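You operate a simulated robot arm through the tools that you are given. There is no shell and no other tool. Be economical: measure what you need, move in short steps, check, and stop when the job is done.

You are at the controls of a simulated robot arm. One attempt, no reset.

Task
Put the lamp carton on the thick panel. Then put the ticket from the top of the steel bench on the top of the grey table. Then put three of the sample blocks from the tool cabinet top on the fourth shelf from the bottom of the steel rack. Then take the crank sifter and put it on the panel on the top of the side boards. Then close the top tool cabinet drawer. Then put two of the feeler blocks from the tool cabinet top on the clear middle of the wooden bench. Keep to this order. Set down upright: lamp carton, crank sifter, feeler block.
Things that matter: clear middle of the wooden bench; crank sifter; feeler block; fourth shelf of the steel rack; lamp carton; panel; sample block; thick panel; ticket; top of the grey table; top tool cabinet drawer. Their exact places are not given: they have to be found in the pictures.

The check looks at the end state, three seconds after you hand in, the way a careful person would. Anything else that was tipped, shoved, dropped, spilled or broken makes it a failure.

Robot
A 7-joint arm with a four-finger gripper on a trunk, on a base that drives. Base frame: it is fixed to the floor where the robot stands at the start and does not move with it; the origin is under the middle of the robot, x ahead of it, y to its left, z up. Units: m, degrees, N and s.
With the tool pointing down near the work surface it reaches from about 0.1 to 0.92 m from the robot's upright axis, wherever it stands. Its first joint turns from -69.0 to 172.0 degrees. Places, roughly: clear middle of the wooden bench [4.5, -3.6, 0.8]; crank sifter (11x24x16 cm) [0.8, -6.4, 0.6]; feeler block [2.5, 0, 1]; fourth shelf of the steel rack [4.8, -1.9, 1.4]; panel [0.25, -6.75, 0.5]; sample block (2x6x5 cm) [2.8, 0.2, 0.9]; sample block (3x6x5 cm) [2.5, 0.2, 0.9]; thick panel [-3.5, 0, 1]; ticket [1, 0.25, 1]; top of the grey table [-3.6, 0.1, 0.8]; top tool cabinet drawer [2.6, -0.2, 0.8]. Payload 3.67 kg.
The TCP is the grasp point between the finger pads, 0.028 m short of the fingertips. In the tool frame z runs along the fingers and y along their closing line. The gripper opens to 0.112 m. The gripper's body begins 0.073 m behind the TCP.
Orientation is that of the tool frame in the base frame, as [roll, pitch, yaw] about the fixed x, y, z axes, in that order (R = Rz(yaw) Ry(pitch) Rx(roll)). With the fingers straight down and closing along the base's y, the tool's x points along the base's -x, its y along +y and its z along -z.

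Tools
- The arm moves only by the tool drive_tool. Its argument "motion" is a list of rows, each a list of 2 entries, a list of its own where there are three numbers: the shift along the tool's x, y, z in m, then the turn, a rotation vector about the tool's x, y, z in degrees. In form: [[[tx, ty, tz], [ax, ay, az]], ...]. A call has 1 to 12 rows; each row shifts and turns the commanded pose from where the row before left it, along the tool's axes as they then stand. "jaw" is the opening, from 0 (shut) to 1 (fully open), set as the call begins (left out, the last holds). Each row takes 0.2 s and may step no farther than 0.05 m and 8.6 degrees from the row before; otherwise, or with a gripper value out of range, the whole call is refused. A pose out of reach is approached as far as the arm can. The call stops where the force on the tool passes 40 N (or 10 N more than at its start, if that is more) or the arm is blocked; 0.2 s more then pass. The fingers move at their own pace and stop on an object; they squeeze with about 42 N. The grip force told is the motor's: it shows also when the fingers shut on nothing. Time passes only in rows, and 0.2 s behind the last, so rows that do not move let the fingers close. The reply holds the time, the measured pose of the TCP, the force on the tool along the base axes, the opening and the grip force, in the units named above and with some noise, with the torque about the TCP (base axes, N m) and any sound that the robot's microphone picked up.
- Cameras (640 x 400 px; columns grow to the right, rows downward): "scene" is now at [0.1306, 0.0267, 1.5622]; the picture's right is [0.31, -0.95, -0.00], its down [-0.63, -0.20, -0.75] and it looks along [0.71, 0.23, -0.66] (base axes); focal length 266 px, centre (320, 200). "wrist" rides on the gripper at [0.06, -0.018, -0.104] in the tool frame; the picture's right is [0.29, 0.96, 0.00], its down [-0.80, 0.24, -0.55] and it looks along [-0.53, 0.16, 0.83] (tool axes); focal length 234 px, centre (320, 200).
- camera(camera): a new picture of that camera. The clock stands still meanwhile.
- slide_trunk(by): slides the trunk up (or, below 0, down) by that many m; the arm and the scene camera ride with it, the base frame stays. It gives what a move gives, with no picture.
- drive_base(legs): drives the robot by 1 to 6 legs, each [ahead, turn to the left] in m and degrees, along the robot's own axes; the way and the turn of a leg run together, so that a leg with both is an arc; at most 1.5 m and 180 degrees a leg. The arm and the cameras ride along, it lands a little off, and it stops where it bumps. It gives what a move gives.
- head_to(pan, tilt): turns the head with the scene camera to pan (to the left, within 86 degrees either way) and tilt (down, from -29 to 69), counted from straight ahead of the robot. It gives what a move gives.
- point_at(camera, pixels): there is no depth. For up to 12 entries [column, row, z] of the newest picture of that camera ("zoom" is the newest enlarged one), the place [x, y] in the base frame at which the ray of that pixel passes the height z, good to about 0.002 m. The clock stands still meanwhile.
- inspect(camera, box): a new picture of the part [left, top, right, bottom] of that camera's present view, enlarged. The clock stands still meanwhile.
- job_done(): hands the job in; it is judged then, once.

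Go step by step. Measure first, check grasps and placings, and put right what went wrong. The budget is 329 turns and 208 pictures, counting those below and the enlarged ones. Unless the task says otherwise, let go and move clear before handing in, and close with one line.

The tools are called after "Call:" as name(argument=value, ...) on one line, values as JSON. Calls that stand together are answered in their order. drive_tool: Moves the arm, as the interface text tells. Its arguments: {"type":"object","properties":{"motion":{"type":"array","items":{"type":"array"}},"jaw":{"type":"number"}},"required":["motion"]} The other tools are called the same way: slide_trunk (by) slides the trunk up or down; drive_base (legs) drives the base; head_to (pan, tilt) turns the head that bears the scene camera; camera (camera) takes a picture; point_at (camera, pixels) gives the place at which the rays of pixels pass given heights; inspect (camera, box) takes an enlarged picture of a part of a camera's view; job_done () hands the job in.

At the start:

```text
clock: 0.0
tool_pos: [0.4911, 0.2209, 1.1305]
tool_rot: [-180.0, 0.0, -180.0]
force: [0.4, -0.3, 0.0]
torque: [-0.01, 0.05, 0.0]
width: 0.1118
grasp_force: 0.1
trunk travel left (down, up): [-0.7, 0.14]
robot x, y, heading: [0.0019, 0.0002, 0.1]
head pan, tilt: [17.8, 41.6]
```

scene: 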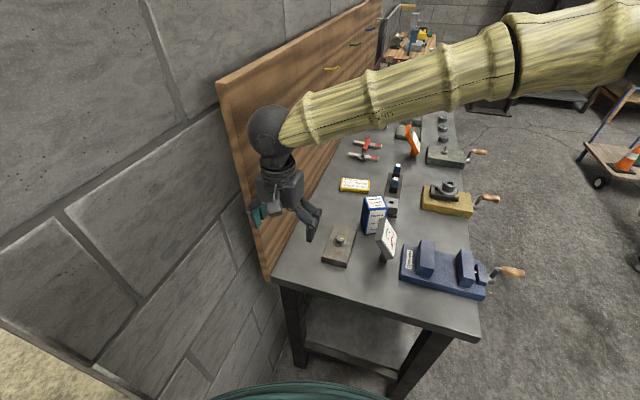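
wrist: 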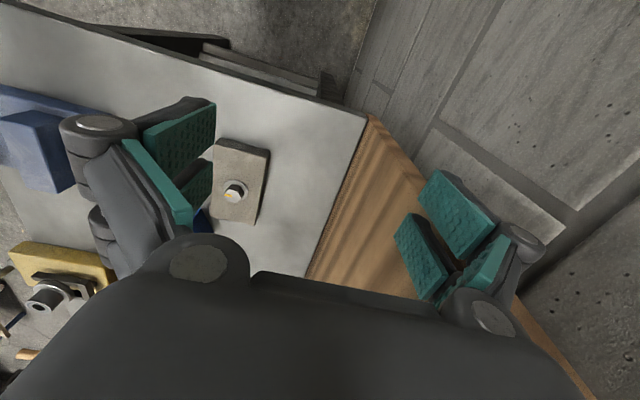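

The scene shows the steel bench ahead with a blue carton near (373,214), cards and vises; I'll look closer at the bench top and look around.

Call:
inspect(camera="scene", box=[260, 100, 540, 300])

Call:
inspect(camera="scene", box=[320, 0, 480, 100])

```text
2.00 times, centred on (400, 200) of scene
```

zoom: 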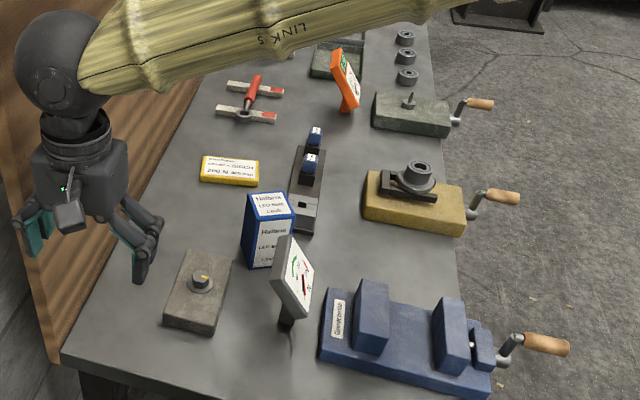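

```text
4.00 times, centred on (400, 50) of scene
```

zoom: 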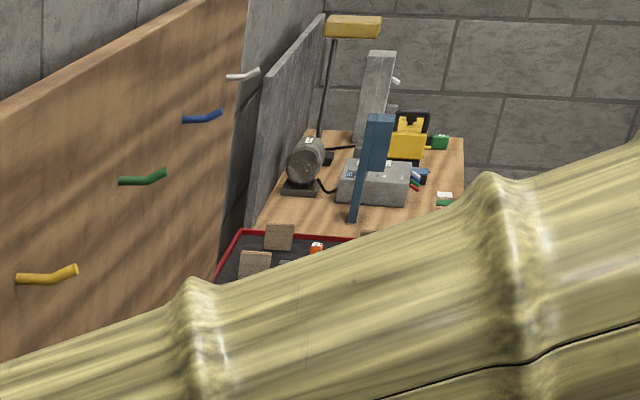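

The blue box reads "LED lamp"; let me zoom in to read it and to find the ticket.

Call:
inspect(camera="scene", box=[330, 160, 410, 240])

Call:
inspect(camera="scene", box=[340, 110, 450, 180])

```text
5.00 times, centred on (370, 200) of scene
```

zoom: 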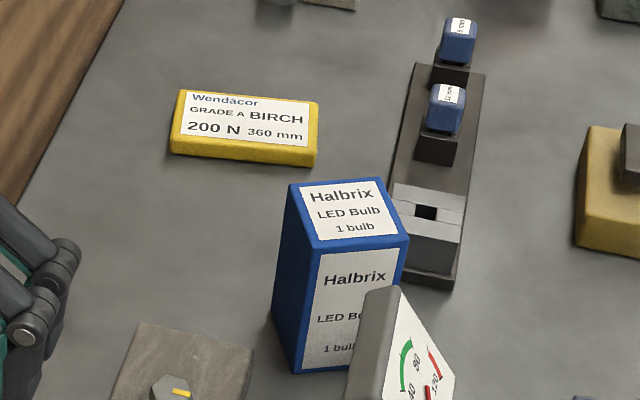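

```text
5.71 times, centred on (395, 145) of scene
```

zoom: 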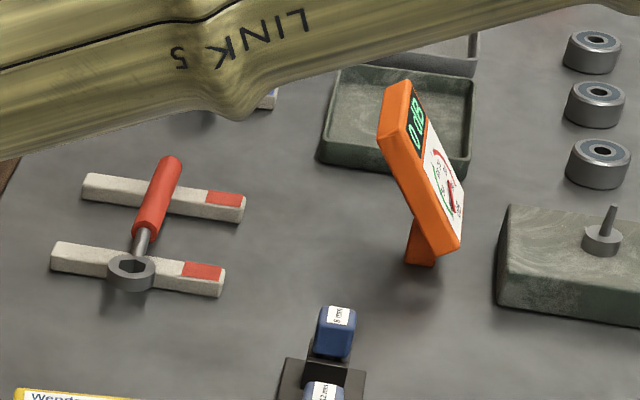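

The yellow slab reads "GRADE A BIRCH 200 N 360 mm" and is perhaps the ticket. I'll measure it and the blue carton, then look around with the head.

Call:
camera(camera="scene")

Call:
point_at(camera="scene", pixels=[[340, 187, 0.9], [368, 192, 0.9], [370, 180, 0.9], [342, 178, 0.9], [364, 233, 0.9], [386, 234, 0.9], [362, 198, 1.0], [386, 208, 1.0], [280, 282, 0.9], [478, 335, 0.9]])

Call:
head_to(pan=-20, tilt=25)

Call:
camera(camera="scene")

```text
201 pictures are left
```

scene: 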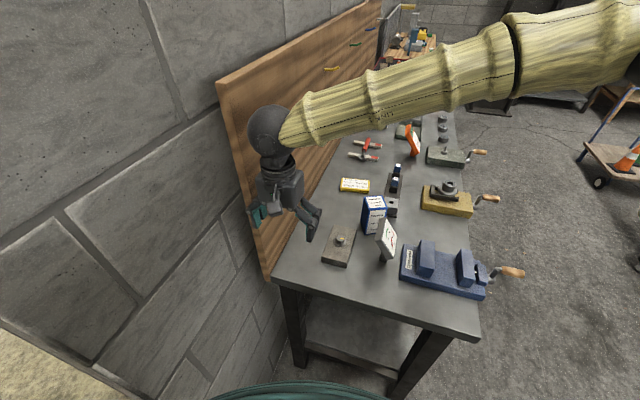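

```text
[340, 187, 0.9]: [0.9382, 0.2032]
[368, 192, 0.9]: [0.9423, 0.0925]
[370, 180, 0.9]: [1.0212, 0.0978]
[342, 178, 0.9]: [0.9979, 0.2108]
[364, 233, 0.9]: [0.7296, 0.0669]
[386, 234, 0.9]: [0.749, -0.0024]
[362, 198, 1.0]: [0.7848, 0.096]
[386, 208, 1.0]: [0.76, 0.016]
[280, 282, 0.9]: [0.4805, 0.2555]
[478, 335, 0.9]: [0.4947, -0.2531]
```

```text
clock: 1.0
tool_pos: [0.4919, 0.2214, 1.1304]
tool_rot: [-180.0, 0.1, -180.0]
force: [0.9, 0.8, 0.4]
torque: [-0.02, 0.0, -0.02]
width: 0.1121
grasp_force: 0.1
trunk travel left (down, up): [-0.7, 0.14]
robot x, y, heading: [-0.002, -0.0002, -0.1]
head pan, tilt: [-20.0, 25.0]
```

```text
200 pictures are left
```

scene: 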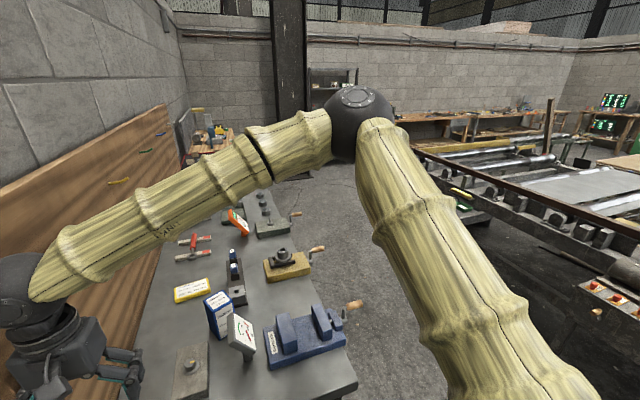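

Long hall ahead. I'll pan around for the other stations.

Call:
head_to(pan=-75, tilt=15)

Call:
camera(camera="scene")

Call:
head_to(pan=75, tilt=15)

Call:
camera(camera="scene")

```text
clock: 2.3
tool_pos: [0.4914, 0.2208, 1.1309]
tool_rot: [179.9, 0.0, 179.9]
force: [-0.6, 0.1, -0.3]
torque: [-0.01, -0.01, 0.01]
width: 0.1123
grasp_force: 0.1
trunk travel left (down, up): [-0.7, 0.14]
robot x, y, heading: [0.0074, -0.0028, -0.2]
head pan, tilt: [-75.0, 15.0]
```

```text
199 pictures are left
```

scene: 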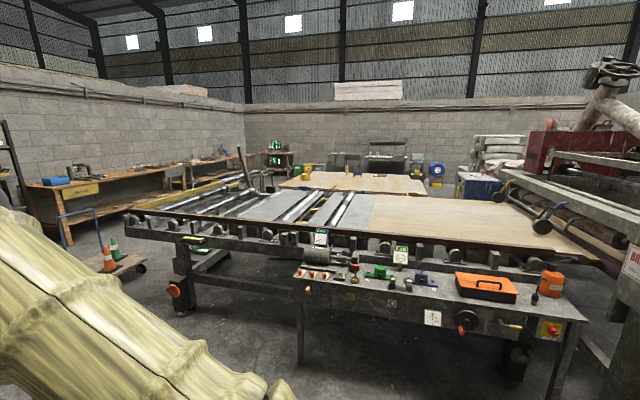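

```text
clock: 4.6
tool_pos: [0.4907, 0.2204, 1.1318]
tool_rot: [180.0, 0.0, 180.0]
force: [0.0, 0.6, 0.5]
torque: [0.02, 0.0, 0.0]
width: 0.112
grasp_force: 0.1
trunk travel left (down, up): [-0.7, 0.14]
robot x, y, heading: [0.0023, 0.0017, 0.1]
head pan, tilt: [75.0, 15.0]
```

```text
198 pictures are left
```

scene: 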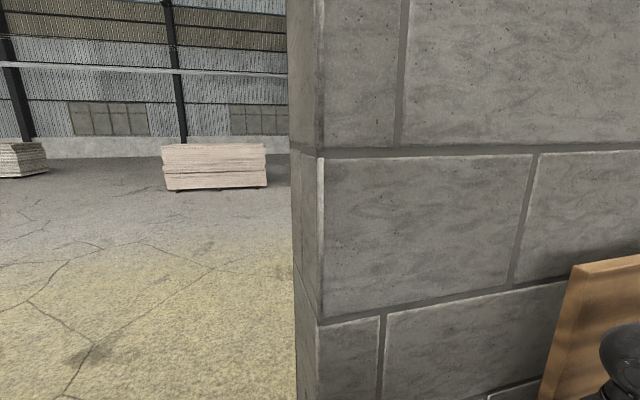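

The bench is the only thing close; the table with panels is behind me. I'll tilt the head back to the bench, raise the tool a little and bring it near the blue carton for a wrist picture.

Call:
head_to(pan=10, tilt=45)

Call:
drive_tool(motion=[[[0, 0, -0.04], [0, 0, 0]], [[0, 0, -0.04], [0, 0, 0]], [[-0.04, -0.04, 0], [0, 0, 0]], [[-0.02, -0.04, 0], [0, 0, 0]], [[0, -0.04, 0], [0, 0, 0]]], jaw=1)

Call:
camera(camera="wrist")

Call:
camera(camera="scene")

```text
clock: 6.0
tool_pos: [0.49, 0.2211, 1.1311]
tool_rot: [-180.0, -0.1, 179.9]
force: [0.0, -0.5, 0.2]
torque: [-0.03, 0.01, 0.0]
width: 0.1119
grasp_force: 0.1
trunk travel left (down, up): [-0.7, 0.14]
robot x, y, heading: [-0.0022, 0.0017, 0.1]
head pan, tilt: [10.0, 45.0]
```

```text
refused: row 3 steps farther than a row can; nothing moved
```

```text
197 pictures are left
```

wrist: 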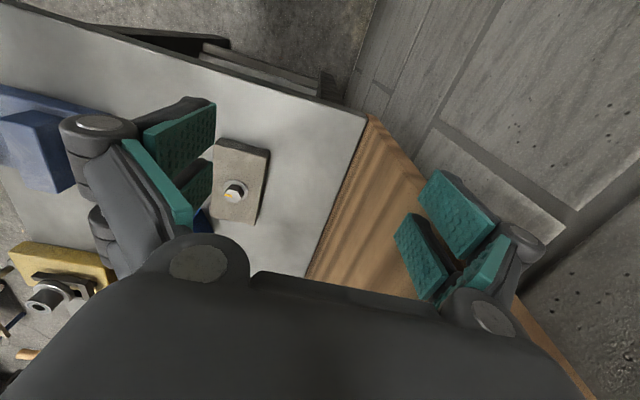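

```text
196 pictures are left
```

scene: 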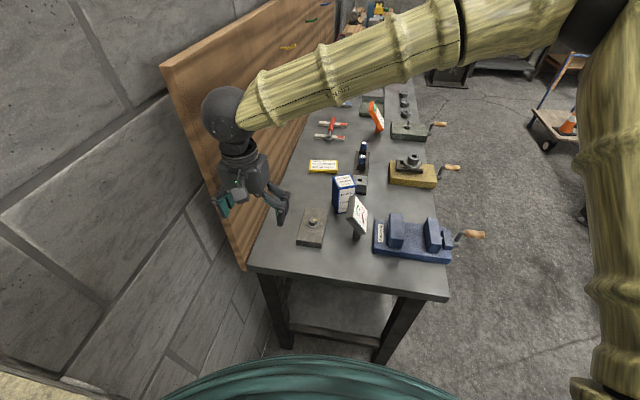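

The bench corner shows at wrist (366,116) and scene (250,264); I'll triangulate the top's height from both, then move on.

Call:
point_at(camera="wrist", pixels=[[366, 116, 0.8], [366, 116, 0.9], [366, 116, 1.0]])

Call:
point_at(camera="scene", pixels=[[248, 266, 0.8], [248, 266, 0.9], [248, 266, 1.0], [446, 294, 0.9], [390, 80, 0.9]])

Call:
drive_tool(motion=[[[0, 0, -0.04], [0, 0, 0]], [[0, 0, -0.04], [0, 0, 0]], [[0, -0.04, 0], [0, 0, 0]], [[-0.02, -0.04, 0], [0, 0, 0]], [[-0.04, -0.02, 0], [0, 0, 0]]], jaw=1)

Call:
camera(camera="wrist")

```text
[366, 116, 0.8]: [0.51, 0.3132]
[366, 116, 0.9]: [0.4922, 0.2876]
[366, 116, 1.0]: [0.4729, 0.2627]
```

```text
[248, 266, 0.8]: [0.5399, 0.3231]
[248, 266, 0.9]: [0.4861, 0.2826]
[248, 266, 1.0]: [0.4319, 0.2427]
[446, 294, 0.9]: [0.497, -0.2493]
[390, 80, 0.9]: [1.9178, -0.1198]
```

```text
clock: 7.2
tool_pos: [0.5518, 0.1216, 1.2113]
tool_rot: [-180.0, 0.0, -180.0]
force: [-0.3, -0.4, 0.0]
torque: [-0.01, 0.04, 0.05]
width: 0.112
grasp_force: 0.0
trunk travel left (down, up): [-0.7, 0.14]
robot x, y, heading: [-0.001, -0.0001, 0.2]
head pan, tilt: [10.0, 45.0]
```

```text
195 pictures are left
```

wrist: 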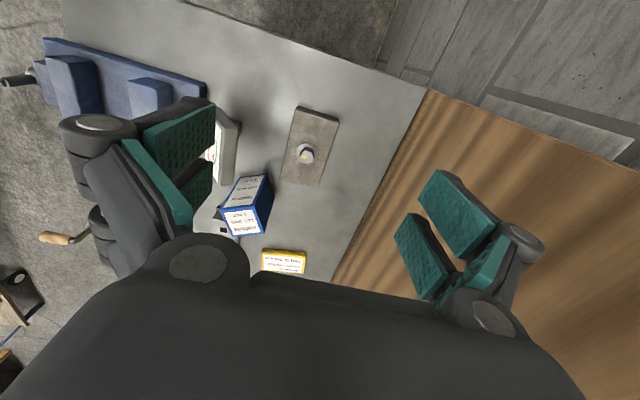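

Bench top is at z≈0.88. I'll zoom on the carton in both cameras to measure it.

Call:
inspect(camera="wrist", box=[190, 120, 330, 280])

Call:
inspect(camera="scene", box=[300, 140, 400, 240])

```text
2.50 times, centred on (260, 200) of wrist
```

zoom: 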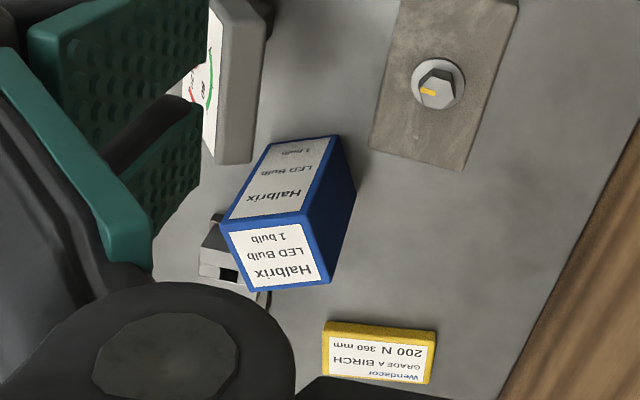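

```text
4.00 times, centred on (350, 190) of scene
```

zoom: 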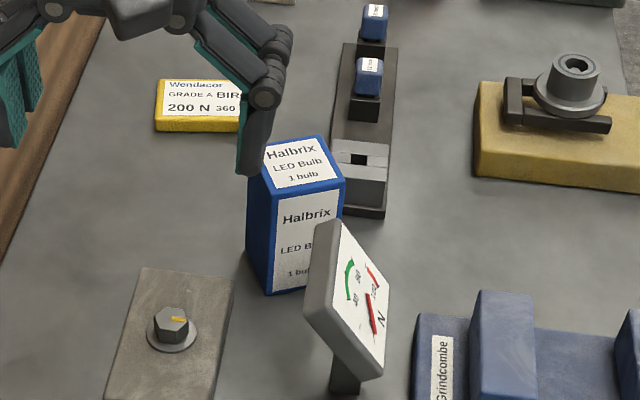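

Measuring carton corners in both views.

Call:
point_at(camera="zoom", pixels=[[271, 193, 0.98], [271, 193, 1.0], [271, 193, 1.02], [344, 182, 1.0], [320, 137, 1.0], [272, 294, 0.88], [248, 252, 0.88], [337, 219, 0.88], [157, 132, 0.88], [155, 122, 0.9], [158, 80, 0.9]])

Call:
point_at(camera="wrist", pixels=[[220.4, 208, 0.98], [220.4, 208, 1.0], [220.4, 208, 1.02], [254, 205.2, 1.0], [264.4, 232.8, 1.0], [232, 236.4, 1.0], [266, 174, 0.88], [238, 177, 0.88]])

```text
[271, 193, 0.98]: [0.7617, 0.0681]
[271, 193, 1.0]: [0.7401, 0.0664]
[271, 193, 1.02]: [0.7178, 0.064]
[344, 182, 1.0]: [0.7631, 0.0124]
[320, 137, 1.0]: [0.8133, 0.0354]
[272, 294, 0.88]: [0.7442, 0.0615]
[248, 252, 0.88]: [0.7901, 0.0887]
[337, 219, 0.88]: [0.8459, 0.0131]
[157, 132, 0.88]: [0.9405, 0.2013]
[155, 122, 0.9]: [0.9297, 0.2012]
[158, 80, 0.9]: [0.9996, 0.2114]
```

```text
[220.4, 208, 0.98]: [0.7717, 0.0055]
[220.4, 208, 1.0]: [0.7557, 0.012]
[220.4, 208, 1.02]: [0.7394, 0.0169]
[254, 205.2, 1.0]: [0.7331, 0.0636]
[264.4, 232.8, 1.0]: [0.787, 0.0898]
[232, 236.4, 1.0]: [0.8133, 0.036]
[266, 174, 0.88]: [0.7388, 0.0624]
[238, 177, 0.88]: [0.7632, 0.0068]
```

Carton: 6×6×12 cm, centre (0.773,0.050), top z≈1.00, yaw ≈24.5°. Moving above it and turning the fingers to match.

Call:
drive_tool(motion=[[[-0.0442, -0.0144, 0], [0, 0, 0]], [[-0.0442, -0.0144, 0], [0, 0, 0]], [[-0.0442, -0.0144, 0], [0, 0, 0]], [[-0.0442, -0.0144, 0], [0, 0, 0]], [[-0.0442, -0.0144, 0], [0, 0, 0]], [[0, 0, 0], [0, 0, -8.17]], [[0, 0, 0], [0, 0, -8.17]], [[0, 0, 0], [0, 0, -8.17]], [[0, 0, 0.04], [0, 0, 0]], [[0, 0, 0.04], [0, 0, 0]]], jaw=1)

Call:
camera(camera="wrist")

Call:
camera(camera="scene")

```text
clock: 9.4
tool_pos: [0.7739, 0.0495, 1.1319]
tool_rot: [179.9, 0.1, -155.5]
force: [0.1, 0.3, 0.9]
torque: [0.03, 0.01, 0.01]
width: 0.1121
grasp_force: 0.1
trunk travel left (down, up): [-0.7, 0.14]
robot x, y, heading: [-0.0011, 0.0002, 0.0]
head pan, tilt: [10.0, 45.0]
```

```text
192 pictures are left
```

wrist: 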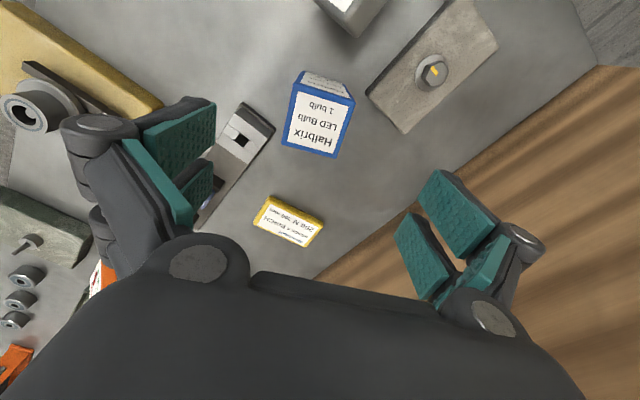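

```text
191 pictures are left
```

scene: 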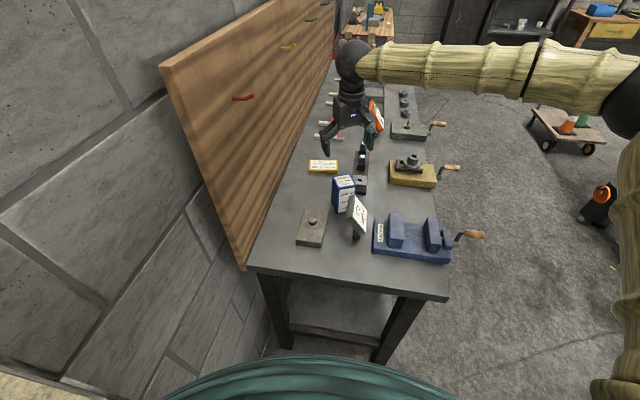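

Carton sits right under the TCP line (predicted (320,122)). Descending and closing.

Call:
drive_tool(motion=[[[0, 0, 0.044], [0, 0, 0]], [[0, 0, 0.044], [0, 0, 0]], [[0, 0, 0.044], [0, 0, 0]], [[0, 0, 0.044], [0, 0, 0]]], jaw=1)

Call:
camera(camera="wrist")

```text
clock: 10.4
tool_pos: [0.7744, 0.0493, 0.9551]
tool_rot: [-179.9, 0.0, -155.5]
force: [0.0, 0.3, -0.3]
torque: [-0.01, -0.02, 0.01]
width: 0.1118
grasp_force: 0.0
trunk travel left (down, up): [-0.7, 0.14]
robot x, y, heading: [0.0036, -0.0006, 0.0]
head pan, tilt: [10.0, 45.0]
```

```text
190 pictures are left
```

wrist: 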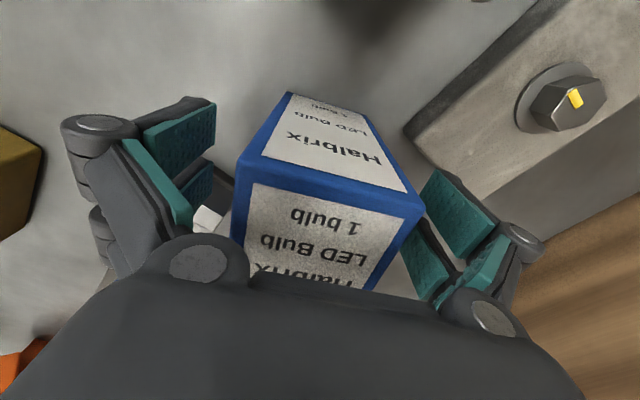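

The carton is centred between the pads. Closing and lifting.

Call:
drive_tool(motion=[[[0, 0, 0], [0, 0, 0]], [[0, 0, 0], [0, 0, 0]], [[0, 0, 0], [0, 0, 0]]], jaw=0)

Call:
drive_tool(motion=[[[0, 0, -0.02], [0, 0, 0]], [[0, 0, -0.04], [0, 0, 0]], [[0, 0, -0.04], [0, 0, 0]], [[0, 0, -0.05], [0, 0, 0]]])

Call:
camera(camera="scene")

```text
clock: 11.2
tool_pos: [0.7746, 0.0494, 0.9552]
tool_rot: [180.0, -0.1, -155.4]
force: [0.3, 0.4, -0.1]
torque: [0.01, -0.01, -0.01]
width: 0.0612
grasp_force: 42.0
trunk travel left (down, up): [-0.7, 0.14]
robot x, y, heading: [-0.0016, 0.0018, 0.2]
head pan, tilt: [10.0, 45.0]
```

```text
clock: 12.2
tool_pos: [0.7701, 0.0527, 1.1059]
tool_rot: [180.0, 0.0, -155.5]
force: [-0.5, 0.6, -1.3]
torque: [-0.02, -0.02, -0.01]
width: 0.061
grasp_force: 41.7
trunk travel left (down, up): [-0.7, 0.14]
robot x, y, heading: [-0.0017, -0.0011, -0.0]
head pan, tilt: [10.0, 45.0]
```

```text
189 pictures are left
```

scene: 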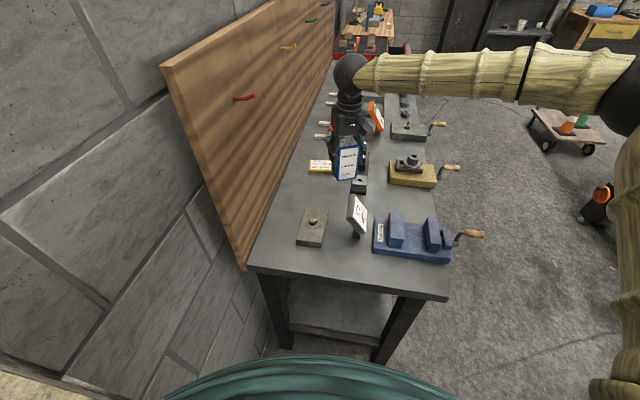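

Lifted cleanly. Raise further, retract toward the robot, then turn right to look behind.

Call:
drive_tool(motion=[[[0, 0, -0.04], [0, 0, 0]], [[0, 0, -0.04], [0, 0, 0]], [[0, 0, -0.04], [0, 0, 0]], [[0.0372, 0.0238, 0], [0, 0, 0]], [[0.0372, 0.0238, 0], [0, 0, 0]], [[0.0372, 0.0238, 0], [0, 0, 0]], [[0.0372, 0.0238, 0], [0, 0, 0]], [[0.0372, 0.0238, 0], [0, 0, 0]], [[0.0372, 0.0238, 0], [0, 0, 0]], [[0.0372, 0.0238, 0], [0, 0, 0]], [[0.0372, 0.0238, 0], [0, 0, 0]]])

Call:
drive_base(legs=[[0, -100]])

Call:
head_to(pan=-60, tilt=20)

Call:
camera(camera="scene")

```text
clock: 14.6
tool_pos: [0.4178, 0.0981, 1.2242]
tool_rot: [-179.9, 0.1, -155.6]
force: [-1.1, -0.7, 0.6]
torque: [0.0, -0.06, 0.0]
width: 0.0612
grasp_force: 42.1
trunk travel left (down, up): [-0.7, 0.14]
robot x, y, heading: [-0.0002, 0.0017, 0.1]
head pan, tilt: [10.0, 45.0]
```

```text
clock: 19.2
tool_pos: [0.024, -0.4295, 1.2238]
tool_rot: [-179.9, 0.0, 104.7]
force: [0.3, -1.1, -1.3]
torque: [0.02, 0.0, 0.02]
width: 0.0612
grasp_force: 41.9
trunk travel left (down, up): [-0.7, 0.14]
robot x, y, heading: [0.0008, -0.0015, -99.7]
head pan, tilt: [10.0, 45.0]
```

```text
clock: 20.6
tool_pos: [0.0249, -0.4317, 1.2239]
tool_rot: [-179.9, 0.0, 104.7]
force: [0.5, 0.3, -0.6]
torque: [0.0, -0.01, 0.02]
width: 0.0609
grasp_force: 42.3
trunk travel left (down, up): [-0.7, 0.14]
robot x, y, heading: [0.0013, -0.0005, -99.7]
head pan, tilt: [-60.0, 20.0]
```

```text
188 pictures are left
```

scene: 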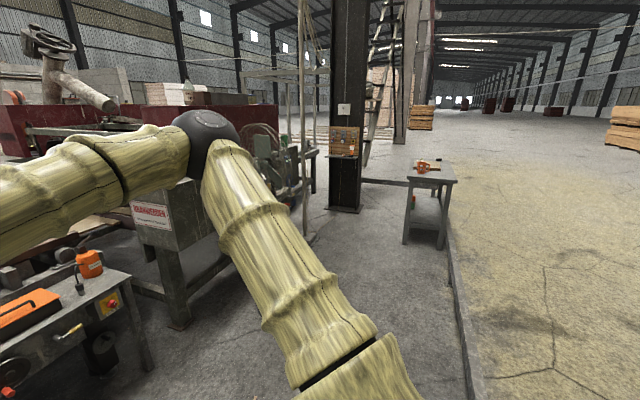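

The grey table stands at (430,190), with a floor edge running beside it at (465,330). I'll measure both.

Call:
point_at(camera="scene", pixels=[[475, 380, 0], [462, 320, 0], [450, 262, 0], [404, 243, 0], [438, 250, 0], [407, 178, 0.8], [458, 183, 0.8], [450, 162, 0.8], [410, 160, 0.8]])

Call:
inspect(camera="scene", box=[320, 80, 480, 270])

```text
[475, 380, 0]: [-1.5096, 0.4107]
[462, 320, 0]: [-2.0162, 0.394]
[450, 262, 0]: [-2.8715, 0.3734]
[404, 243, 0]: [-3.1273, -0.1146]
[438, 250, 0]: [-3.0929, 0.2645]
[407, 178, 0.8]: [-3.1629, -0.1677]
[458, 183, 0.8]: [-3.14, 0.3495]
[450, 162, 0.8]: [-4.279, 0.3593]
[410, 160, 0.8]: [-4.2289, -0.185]
```

```text
2.11 times, centred on (400, 175) of scene
```

zoom: 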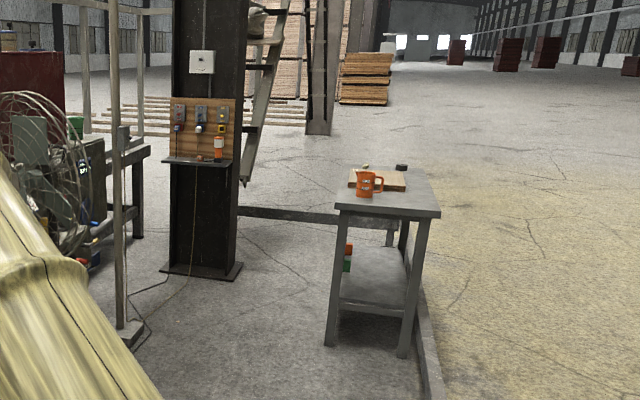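

The table spans x −3.15…−4.2, y −0.17…0.35, with a board and a mug on it. I'll turn to face it and drive near.

Call:
drive_base(legs=[[0, -79], [1.2, 0], [1.1, 0]])

Call:
head_to(pan=5, tilt=35)

Call:
camera(camera="scene")

```text
clock: 35.4
tool_pos: [-2.7286, -0.0311, 1.2246]
tool_rot: [180.0, -0.1, 22.1]
force: [-0.9, -0.2, -0.8]
torque: [-0.03, -0.01, 0.0]
width: 0.061
grasp_force: 42.3
trunk travel left (down, up): [-0.7, 0.14]
robot x, y, heading: [-2.307, 0.0407, 178.2]
head pan, tilt: [-60.0, 20.0]
```

```text
clock: 36.8
tool_pos: [-2.7279, -0.0318, 1.2245]
tool_rot: [-180.0, 0.1, 22.1]
force: [0.6, -0.2, -1.0]
torque: [0.01, 0.0, -0.03]
width: 0.061
grasp_force: 41.7
trunk travel left (down, up): [-0.7, 0.14]
robot x, y, heading: [-2.3057, 0.0399, 177.9]
head pan, tilt: [5.0, 35.0]
```

```text
186 pictures are left
```

scene: 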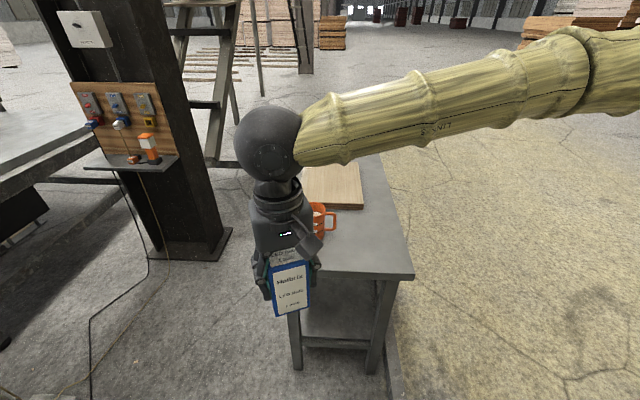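

The arm hides the board. I'll go nearer and swing the arm to the robot's left to see the table.

Call:
drive_base(legs=[[0.3, 2]])

Call:
drive_tool(motion=[[[0, 0, -0.03], [0, 0, 0]], [[0, 0.045, 0], [0, 0, 0]], [[0, 0.045, 0], [0, 0, 0]], [[0, 0.045, 0], [0, 0, 0]], [[0, 0.045, 0], [0, 0, 0]], [[0, 0.045, 0], [0, 0, 0]], [[0, 0.045, 0], [0, 0, 0]]])

Call:
camera(camera="scene")

```text
clock: 38.5
tool_pos: [-2.8898, -0.0184, 1.2258]
tool_rot: [179.6, 0.2, 21.7]
force: [0.3, 0.0, -0.8]
torque: [-0.08, -0.01, -0.03]
width: 0.0611
grasp_force: 42.4
trunk travel left (down, up): [-0.7, 0.14]
robot x, y, heading: [-2.4641, 0.0371, 166.9]
head pan, tilt: [5.0, 35.0]
stopped in leg 1: the robot was blocked; the commanded pose is now the measured one
```

```text
clock: 40.1
tool_pos: [-2.7908, -0.2779, 1.2563]
tool_rot: [-180.0, 0.0, 21.7]
force: [0.4, -1.0, 0.2]
torque: [0.08, 0.01, -0.02]
width: 0.0612
grasp_force: 42.0
trunk travel left (down, up): [-0.7, 0.14]
robot x, y, heading: [-2.4647, 0.0345, 166.9]
head pan, tilt: [5.0, 35.0]
```

```text
185 pictures are left
```

scene: 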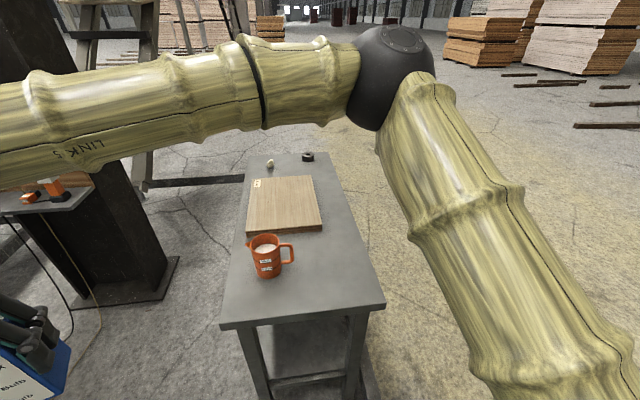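

The base bumped and slewed to 166.9°, likely the curb at my right. I'll look down at the floor on the right.

Call:
head_to(pan=-30, tilt=60)

Call:
camera(camera="scene")

Call:
head_to(pan=35, tilt=55)

Call:
camera(camera="scene")

```text
clock: 41.1
tool_pos: [-2.7904, -0.2745, 1.2572]
tool_rot: [179.9, 0.2, 21.7]
force: [-0.5, -0.1, -0.9]
torque: [0.0, -0.01, -0.02]
width: 0.0613
grasp_force: 41.8
trunk travel left (down, up): [-0.7, 0.14]
robot x, y, heading: [-2.4641, 0.038, 166.7]
head pan, tilt: [-30.0, 60.0]
```

```text
184 pictures are left
```

scene: 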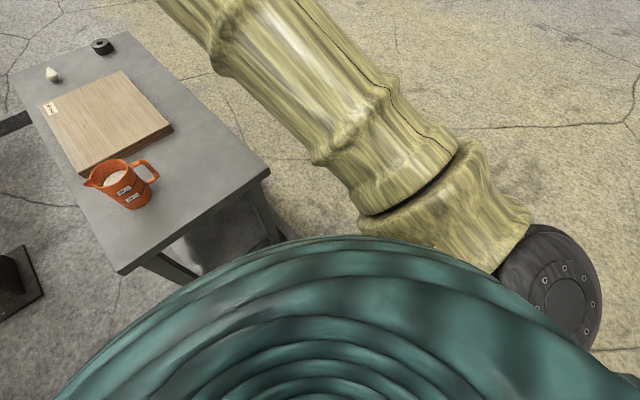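

```text
clock: 42.5
tool_pos: [-2.7901, -0.2749, 1.2554]
tool_rot: [179.8, 0.2, 21.7]
force: [-0.8, 0.1, -0.7]
torque: [-0.02, -0.03, 0.0]
width: 0.0611
grasp_force: 42.0
trunk travel left (down, up): [-0.7, 0.14]
robot x, y, heading: [-2.4641, 0.0386, 167.0]
head pan, tilt: [35.0, 55.0]
```

```text
183 pictures are left
```

scene: 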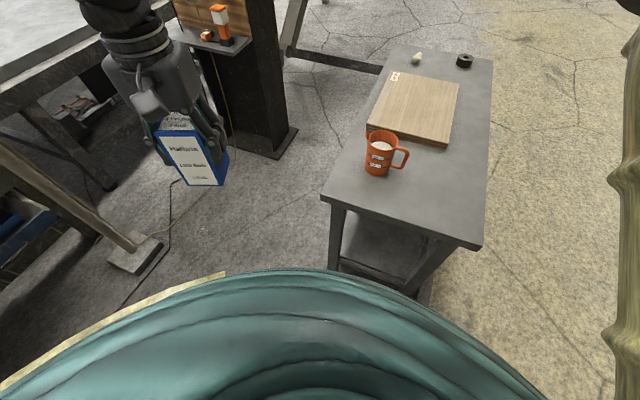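

Measuring the table edges again from here.

Call:
point_at(camera="scene", pixels=[[322, 197, 0.78], [481, 249, 0.78], [392, 44, 0.78], [493, 60, 0.78], [322, 197, 0.85], [481, 249, 0.85], [425, 292, 0], [335, 270, 0], [225, 272, 0.2], [367, 126, 0.82], [447, 148, 0.82], [460, 83, 0.82]])

Call:
inspect(camera="scene", box=[310, 30, 510, 200])

```text
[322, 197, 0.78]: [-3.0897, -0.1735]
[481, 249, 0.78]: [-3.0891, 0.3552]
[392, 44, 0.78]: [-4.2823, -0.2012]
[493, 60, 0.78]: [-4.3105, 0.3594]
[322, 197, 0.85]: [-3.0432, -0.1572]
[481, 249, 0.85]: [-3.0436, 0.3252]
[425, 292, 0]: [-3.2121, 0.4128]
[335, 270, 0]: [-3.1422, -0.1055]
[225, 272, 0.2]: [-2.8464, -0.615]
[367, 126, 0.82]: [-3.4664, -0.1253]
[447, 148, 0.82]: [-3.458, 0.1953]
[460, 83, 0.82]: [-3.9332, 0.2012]
```

```text
2.35 times, centred on (410, 115) of scene
```

zoom: 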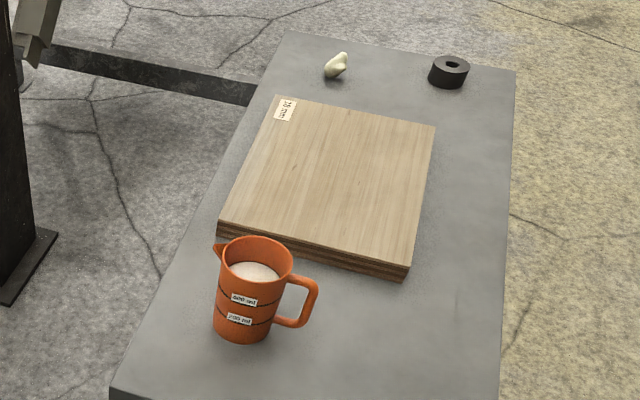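

The near panel edge is x≈−3.46, so I need to stand near x≈−2.7, farther left (y≈−0.1). Checking the left floor and the label.

Call:
head_to(pan=75, tilt=45)

Call:
camera(camera="scene")

Call:
point_at(camera="scene", pixels=[[320, 200, 0], [400, 300, 0], [200, 300, 0]])

```text
clock: 43.6
tool_pos: [-2.7912, -0.2747, 1.2568]
tool_rot: [180.0, 0.2, 21.6]
force: [-0.5, 0.1, -0.8]
torque: [-0.01, 0.03, 0.03]
width: 0.0614
grasp_force: 42.1
trunk travel left (down, up): [-0.7, 0.14]
robot x, y, heading: [-2.4628, 0.0356, 167.1]
head pan, tilt: [75.0, 45.0]
```

```text
181 pictures are left
```

scene: 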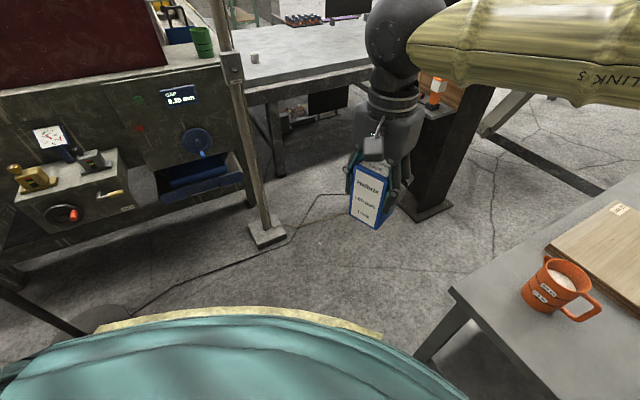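

```text
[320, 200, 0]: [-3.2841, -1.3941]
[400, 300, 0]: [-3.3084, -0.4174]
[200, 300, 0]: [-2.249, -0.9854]
```

The left is clear to about y −0.9. Back out, then come in farther left and square.

Call:
drive_base(legs=[[-0.35, 0], [0, 28], [0.5, 0]])

```text
clock: 49.8
tool_pos: [-2.7613, -0.5969, 1.2567]
tool_rot: [179.8, 0.1, 49.1]
force: [0.2, -0.3, -1.0]
torque: [0.01, -0.03, 0.03]
width: 0.0612
grasp_force: 42.2
trunk travel left (down, up): [-0.7, 0.14]
robot x, y, heading: [-2.6132, -0.1747, -165.8]
head pan, tilt: [75.0, 45.0]
```

Now square up and go 0.08 m further.

Call:
drive_base(legs=[[0, -14], [0.08, 0]])

Call:
head_to(pan=-5, tilt=45)

Call:
camera(camera="scene")

```text
clock: 51.7
tool_pos: [-2.9397, -0.5504, 1.2567]
tool_rot: [179.8, 0.0, 35.3]
force: [-0.4, -0.4, -0.9]
torque: [-0.01, -0.09, -0.01]
width: 0.061
grasp_force: 41.9
trunk travel left (down, up): [-0.7, 0.14]
robot x, y, heading: [-2.6957, -0.1696, -178.9]
head pan, tilt: [75.0, 45.0]
```

```text
clock: 53.2
tool_pos: [-2.9377, -0.5498, 1.258]
tool_rot: [179.8, 0.1, 35.3]
force: [0.1, 0.0, -0.4]
torque: [-0.02, 0.0, -0.01]
width: 0.061
grasp_force: 41.9
trunk travel left (down, up): [-0.7, 0.14]
robot x, y, heading: [-2.6904, -0.1703, -179.8]
head pan, tilt: [-5.0, 45.0]
```

```text
180 pictures are left
```

scene: 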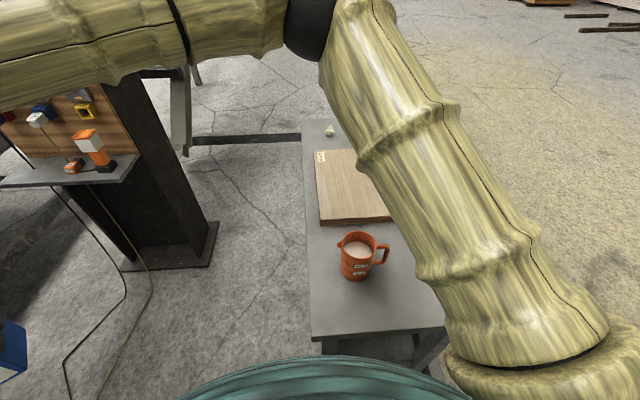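

Triangulating panel height with this view.

Call:
inspect(camera="scene", box=[290, 110, 450, 290])

Call:
point_at(camera="scene", pixels=[[321, 222, 0.8], [321, 222, 0.82], [321, 222, 0.85], [321, 222, 0.88], [315, 150, 0.82], [310, 338, 0.75], [310, 338, 0.78], [310, 338, 0.82]])

```text
2.22 times, centred on (370, 200) of scene
```

zoom: 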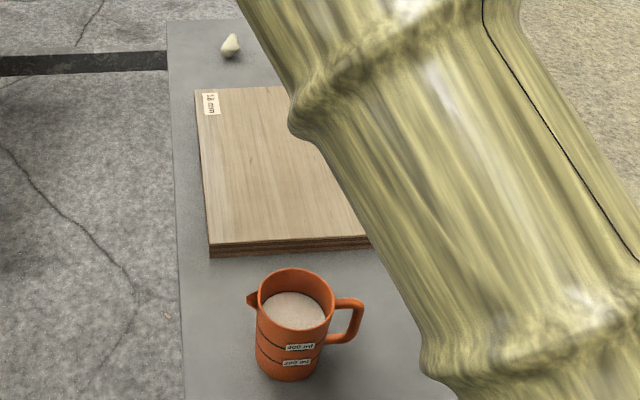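

```text
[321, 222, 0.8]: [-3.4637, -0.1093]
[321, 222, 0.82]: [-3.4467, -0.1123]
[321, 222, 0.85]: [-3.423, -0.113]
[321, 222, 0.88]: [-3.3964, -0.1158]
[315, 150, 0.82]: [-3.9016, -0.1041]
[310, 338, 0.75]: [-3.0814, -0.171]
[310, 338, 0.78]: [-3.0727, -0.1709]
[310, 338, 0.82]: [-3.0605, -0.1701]
```

Label reads 18 mm; panel top z ≈0.85. I'll carry the carton over to (−3.52, 0.0) high, then look.

Call:
drive_tool(motion=[[[-0.0087, -0.0436, 0], [0, 0, 0]], [[-0.0087, -0.0436, 0], [0, 0, 0]], [[-0.0087, -0.0436, 0], [0, 0, 0]], [[-0.0087, -0.0436, 0], [0, 0, 0]], [[-0.0087, -0.0436, 0], [0, 0, 0]], [[-0.0087, -0.0436, 0], [0, 0, 0]], [[-0.0087, -0.0436, 0], [0, 0, 0]], [[-0.0087, -0.0436, 0], [0, 0, 0]], [[-0.0087, -0.0436, 0], [0, 0, 0]]])

Call:
drive_tool(motion=[[[-0.0087, -0.0436, 0], [0, 0, 0]], [[-0.0087, -0.0436, 0], [0, 0, 0]], [[-0.0087, -0.0436, 0], [0, 0, 0]], [[-0.0087, -0.0436, 0], [0, 0, 0]], [[-0.0087, -0.0436, 0], [0, 0, 0]], [[-0.0087, -0.0436, 0], [0, 0, 0]], [[-0.0087, -0.0436, 0], [0, 0, 0]], [[-0.0087, -0.0436, 0], [0, 0, 0]], [[-0.0087, -0.0436, 0], [0, 0, 0]]])

Call:
camera(camera="scene")

Call:
camera(camera="wrist")

```text
clock: 55.2
tool_pos: [-3.2294, -0.2704, 1.2562]
tool_rot: [179.8, 0.0, 35.4]
force: [-0.7, 0.5, 0.3]
torque: [-0.01, -0.04, -0.01]
width: 0.0611
grasp_force: 42.3
trunk travel left (down, up): [-0.7, 0.14]
robot x, y, heading: [-2.692, -0.1736, -179.4]
head pan, tilt: [-5.0, 45.0]
```

```text
clock: 57.2
tool_pos: [-3.5216, 0.0033, 1.256]
tool_rot: [179.8, 0.0, 35.4]
force: [0.9, 0.7, -0.5]
torque: [-0.04, -0.02, 0.0]
width: 0.0611
grasp_force: 42.2
trunk travel left (down, up): [-0.7, 0.14]
robot x, y, heading: [-2.6925, -0.1668, -179.3]
head pan, tilt: [-5.0, 45.0]
```

```text
178 pictures are left
```

scene: 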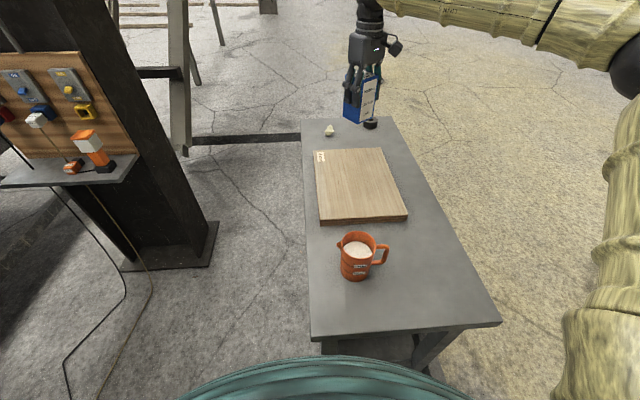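

```text
177 pictures are left
```

wrist: 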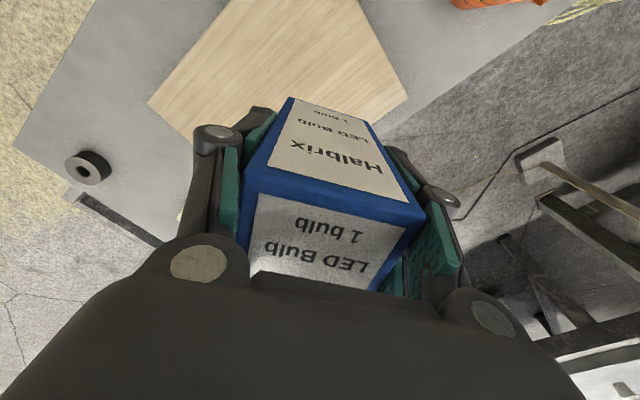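

Triangulating with the wrist view: panel corners at wrist (148,103) and (408,97).

Call:
point_at(camera="wrist", pixels=[[148, 103, 0.8], [148, 103, 0.84], [148, 103, 0.88], [408, 97, 0.8], [408, 97, 0.84], [408, 97, 0.88]])

Call:
point_at(camera="scene", pixels=[[321, 222, 0.84], [407, 217, 0.8], [407, 217, 0.84], [407, 217, 0.88], [381, 148, 0.84], [314, 150, 0.84], [501, 321, 0.82]])

```text
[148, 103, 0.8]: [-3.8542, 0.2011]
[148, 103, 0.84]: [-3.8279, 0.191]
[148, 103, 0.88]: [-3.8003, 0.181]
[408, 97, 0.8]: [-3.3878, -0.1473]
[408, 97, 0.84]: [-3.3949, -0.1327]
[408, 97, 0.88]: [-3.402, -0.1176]
```

```text
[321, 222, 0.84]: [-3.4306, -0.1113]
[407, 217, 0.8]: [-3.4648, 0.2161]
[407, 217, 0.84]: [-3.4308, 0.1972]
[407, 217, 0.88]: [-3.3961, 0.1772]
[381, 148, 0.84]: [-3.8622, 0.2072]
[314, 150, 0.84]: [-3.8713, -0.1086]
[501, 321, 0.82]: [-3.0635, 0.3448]
```

Panel top z≈0.875, spanning x −3.40…−3.81, y −0.116…0.18, so the current spot is well inside. Descending to just above.

Call:
drive_tool(motion=[[[0, 0, 0.045], [0, 0, 0]], [[0, 0, 0.045], [0, 0, 0]], [[0, 0, 0.045], [0, 0, 0]], [[0, 0, 0.045], [0, 0, 0]], [[0, 0, 0.045], [0, 0, 0]], [[0, 0, 0.045], [0, 0, 0]], [[0, 0, 0], [0, 0, 0]]])

Call:
camera(camera="scene")

```text
clock: 58.8
tool_pos: [-3.5164, 0.0022, 0.9872]
tool_rot: [179.9, 0.2, 35.2]
force: [0.8, -0.4, -0.1]
torque: [0.01, 0.02, 0.01]
width: 0.0611
grasp_force: 42.1
trunk travel left (down, up): [-0.7, 0.14]
robot x, y, heading: [-2.6961, -0.1685, -179.5]
head pan, tilt: [-5.0, 45.0]
```

```text
176 pictures are left
```

scene: 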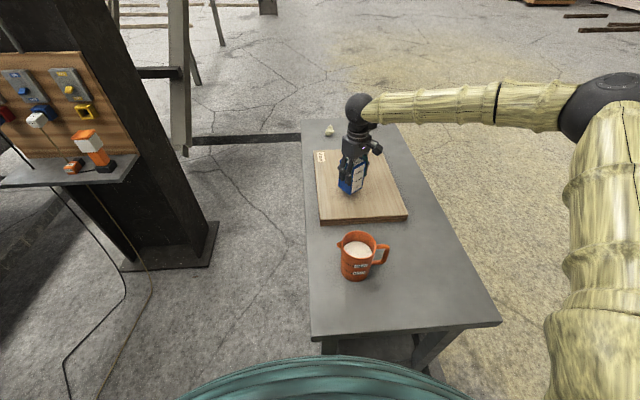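

Carton hangs just above the panel. Lowering slowly until contact.

Call:
drive_tool(motion=[[[0, 0, 0.008], [0, 0, 0]], [[0, 0, 0.008], [0, 0, 0]], [[0, 0, 0.005], [0, 0, 0]], [[0, 0, 0], [0, 0, 0]]])

Call:
inspect(camera="scene", box=[310, 120, 410, 230])

```text
clock: 59.8
tool_pos: [-3.5204, 0.0016, 0.9652]
tool_rot: [179.8, 0.1, 35.2]
force: [0.7, -0.6, -1.6]
torque: [0.01, -0.01, 0.02]
width: 0.0608
grasp_force: 41.9
trunk travel left (down, up): [-0.7, 0.14]
robot x, y, heading: [-2.6928, -0.1673, -179.4]
head pan, tilt: [-5.0, 45.0]
```

```text
3.64 times, centred on (360, 175) of scene
```

zoom: 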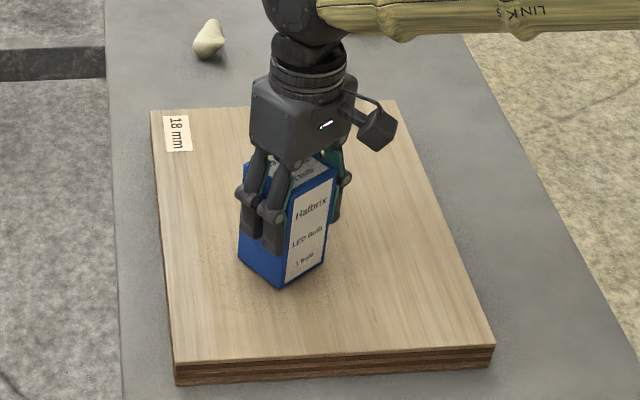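

Very near but no contact yet; continue in 3 mm steps.

Call:
drive_tool(motion=[[[0, 0, 0.003], [0, 0, 0]], [[0, 0, 0.003], [0, 0, 0]], [[0, 0, 0.002], [0, 0, 0]], [[0, 0, 0], [0, 0, 0]]])

```text
clock: 60.8
tool_pos: [-3.5185, -0.0002, 0.9611]
tool_rot: [-179.9, 0.3, 35.4]
force: [-4.9, 4.1, 29.6]
torque: [0.55, -0.25, 0.08]
width: 0.0609
grasp_force: 41.7
trunk travel left (down, up): [-0.7, 0.14]
robot x, y, heading: [-2.6958, -0.1719, -179.2]
head pan, tilt: [-5.0, 45.0]
```

Contact (30 N) at z 0.961. Ease up 3 mm, release, rise.

Call:
drive_tool(motion=[[[0, 0, -0.003], [0, 0, 0]], [[0, 0, 0], [0, 0, 0]]])

Call:
drive_tool(motion=[[[0, 0, 0], [0, 0, 0]], [[0, 0, 0], [0, 0, 0]], [[0, 0, 0], [0, 0, 0]], [[0, 0, -0.03], [0, 0, 0]], [[0, 0, -0.045], [0, 0, 0]], [[0, 0, -0.045], [0, 0, 0]], [[0, 0, -0.045], [0, 0, 0]], [[0, 0, -0.045], [0, 0, 0]], [[0, 0, -0.045], [0, 0, 0]]], jaw=1)

Call:
inspect(camera="scene", box=[290, 120, 510, 330])

```text
clock: 61.4
tool_pos: [-3.5198, -0.0007, 0.9596]
tool_rot: [179.8, 0.4, 35.3]
force: [-5.2, 0.5, 18.2]
torque: [0.15, 0.33, 0.02]
width: 0.061
grasp_force: 41.9
trunk travel left (down, up): [-0.7, 0.14]
robot x, y, heading: [-2.6924, -0.1667, -179.5]
head pan, tilt: [-5.0, 45.0]
```

```text
clock: 63.4
tool_pos: [-3.5155, 0.0018, 1.2174]
tool_rot: [179.9, 0.1, 35.3]
force: [0.6, 0.0, 0.2]
torque: [0.03, 0.03, 0.03]
width: 0.1117
grasp_force: 0.0
trunk travel left (down, up): [-0.7, 0.14]
robot x, y, heading: [-2.6927, -0.1692, -179.5]
head pan, tilt: [-5.0, 45.0]
```

```text
1.90 times, centred on (400, 225) of scene
```

zoom: 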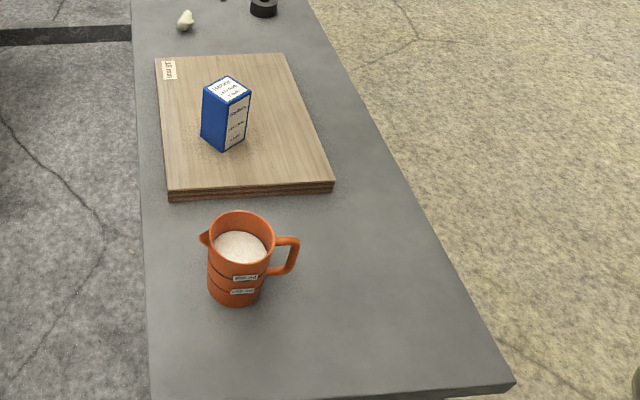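

The carton stands upright on the panel. Retract the arm, back off and head back to the steel bench for the ticket.

Call:
drive_tool(motion=[[[0.0165, 0.0395, 0], [0, 0, 0]], [[0.0165, 0.0395, 0], [0, 0, 0]], [[0.0165, 0.0395, 0], [0, 0, 0]], [[0.0165, 0.0395, 0], [0, 0, 0]], [[0.0165, 0.0395, 0], [0, 0, 0]], [[0.0165, 0.0395, 0], [0, 0, 0]], [[0.0165, 0.0395, 0], [0, 0, 0]], [[0.0165, 0.0395, 0], [0, 0, 0]], [[0.0165, 0.0395, 0], [0, 0, 0]], [[0.0165, 0.0395, 0], [0, 0, 0]], [[0.0165, 0.0395, 0], [0, 0, 0]]])

Call:
drive_base(legs=[[-0.6, 0], [0, -90], [0, -88]])

```text
clock: 65.8
tool_pos: [-3.1179, -0.2504, 1.2176]
tool_rot: [179.8, 0.1, 35.3]
force: [0.0, -0.8, -0.2]
torque: [0.03, 0.02, 0.0]
width: 0.1122
grasp_force: 0.0
trunk travel left (down, up): [-0.7, 0.14]
robot x, y, heading: [-2.6952, -0.1716, -179.2]
head pan, tilt: [-5.0, 45.0]
```

```text
clock: 76.8
tool_pos: [-1.6727, -0.0773, 1.2184]
tool_rot: [179.7, 0.0, -143.3]
force: [-0.6, 0.1, 0.1]
torque: [0.02, -0.05, -0.02]
width: 0.1122
grasp_force: 0.1
trunk travel left (down, up): [-0.7, 0.14]
robot x, y, heading: [-2.0951, -0.1662, 2.1]
head pan, tilt: [-5.0, 45.0]
```

Heading 2.1° at (−2.10,−0.17). Drive toward (0.05, 0).

Call:
drive_base(legs=[[0, 2.3], [1.45, 0], [0.65, 0], [0, -4]])

Call:
head_to(pan=5, tilt=45)

Call:
camera(camera="scene")

```text
clock: 88.1
tool_pos: [0.4329, -0.0128, 1.2179]
tool_rot: [179.7, 0.2, -147.5]
force: [-0.4, 0.6, 0.8]
torque: [0.02, -0.02, 0.01]
width: 0.1118
grasp_force: 0.1
trunk travel left (down, up): [-0.7, 0.14]
robot x, y, heading: [0.0056, -0.0727, -2.2]
head pan, tilt: [-5.0, 45.0]
```

```text
clock: 88.8
tool_pos: [0.4334, -0.0111, 1.2185]
tool_rot: [179.7, 0.1, -147.5]
force: [-0.1, -0.2, 0.2]
torque: [-0.02, 0.01, 0.0]
width: 0.112
grasp_force: 0.1
trunk travel left (down, up): [-0.7, 0.14]
robot x, y, heading: [0.0033, -0.0693, -2.3]
head pan, tilt: [5.0, 45.0]
```

```text
173 pictures are left
```

scene: 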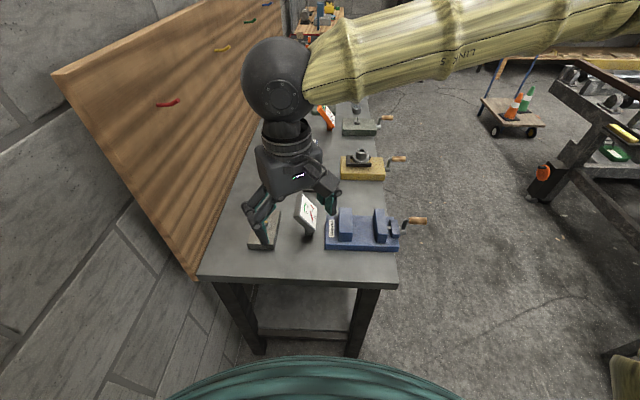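

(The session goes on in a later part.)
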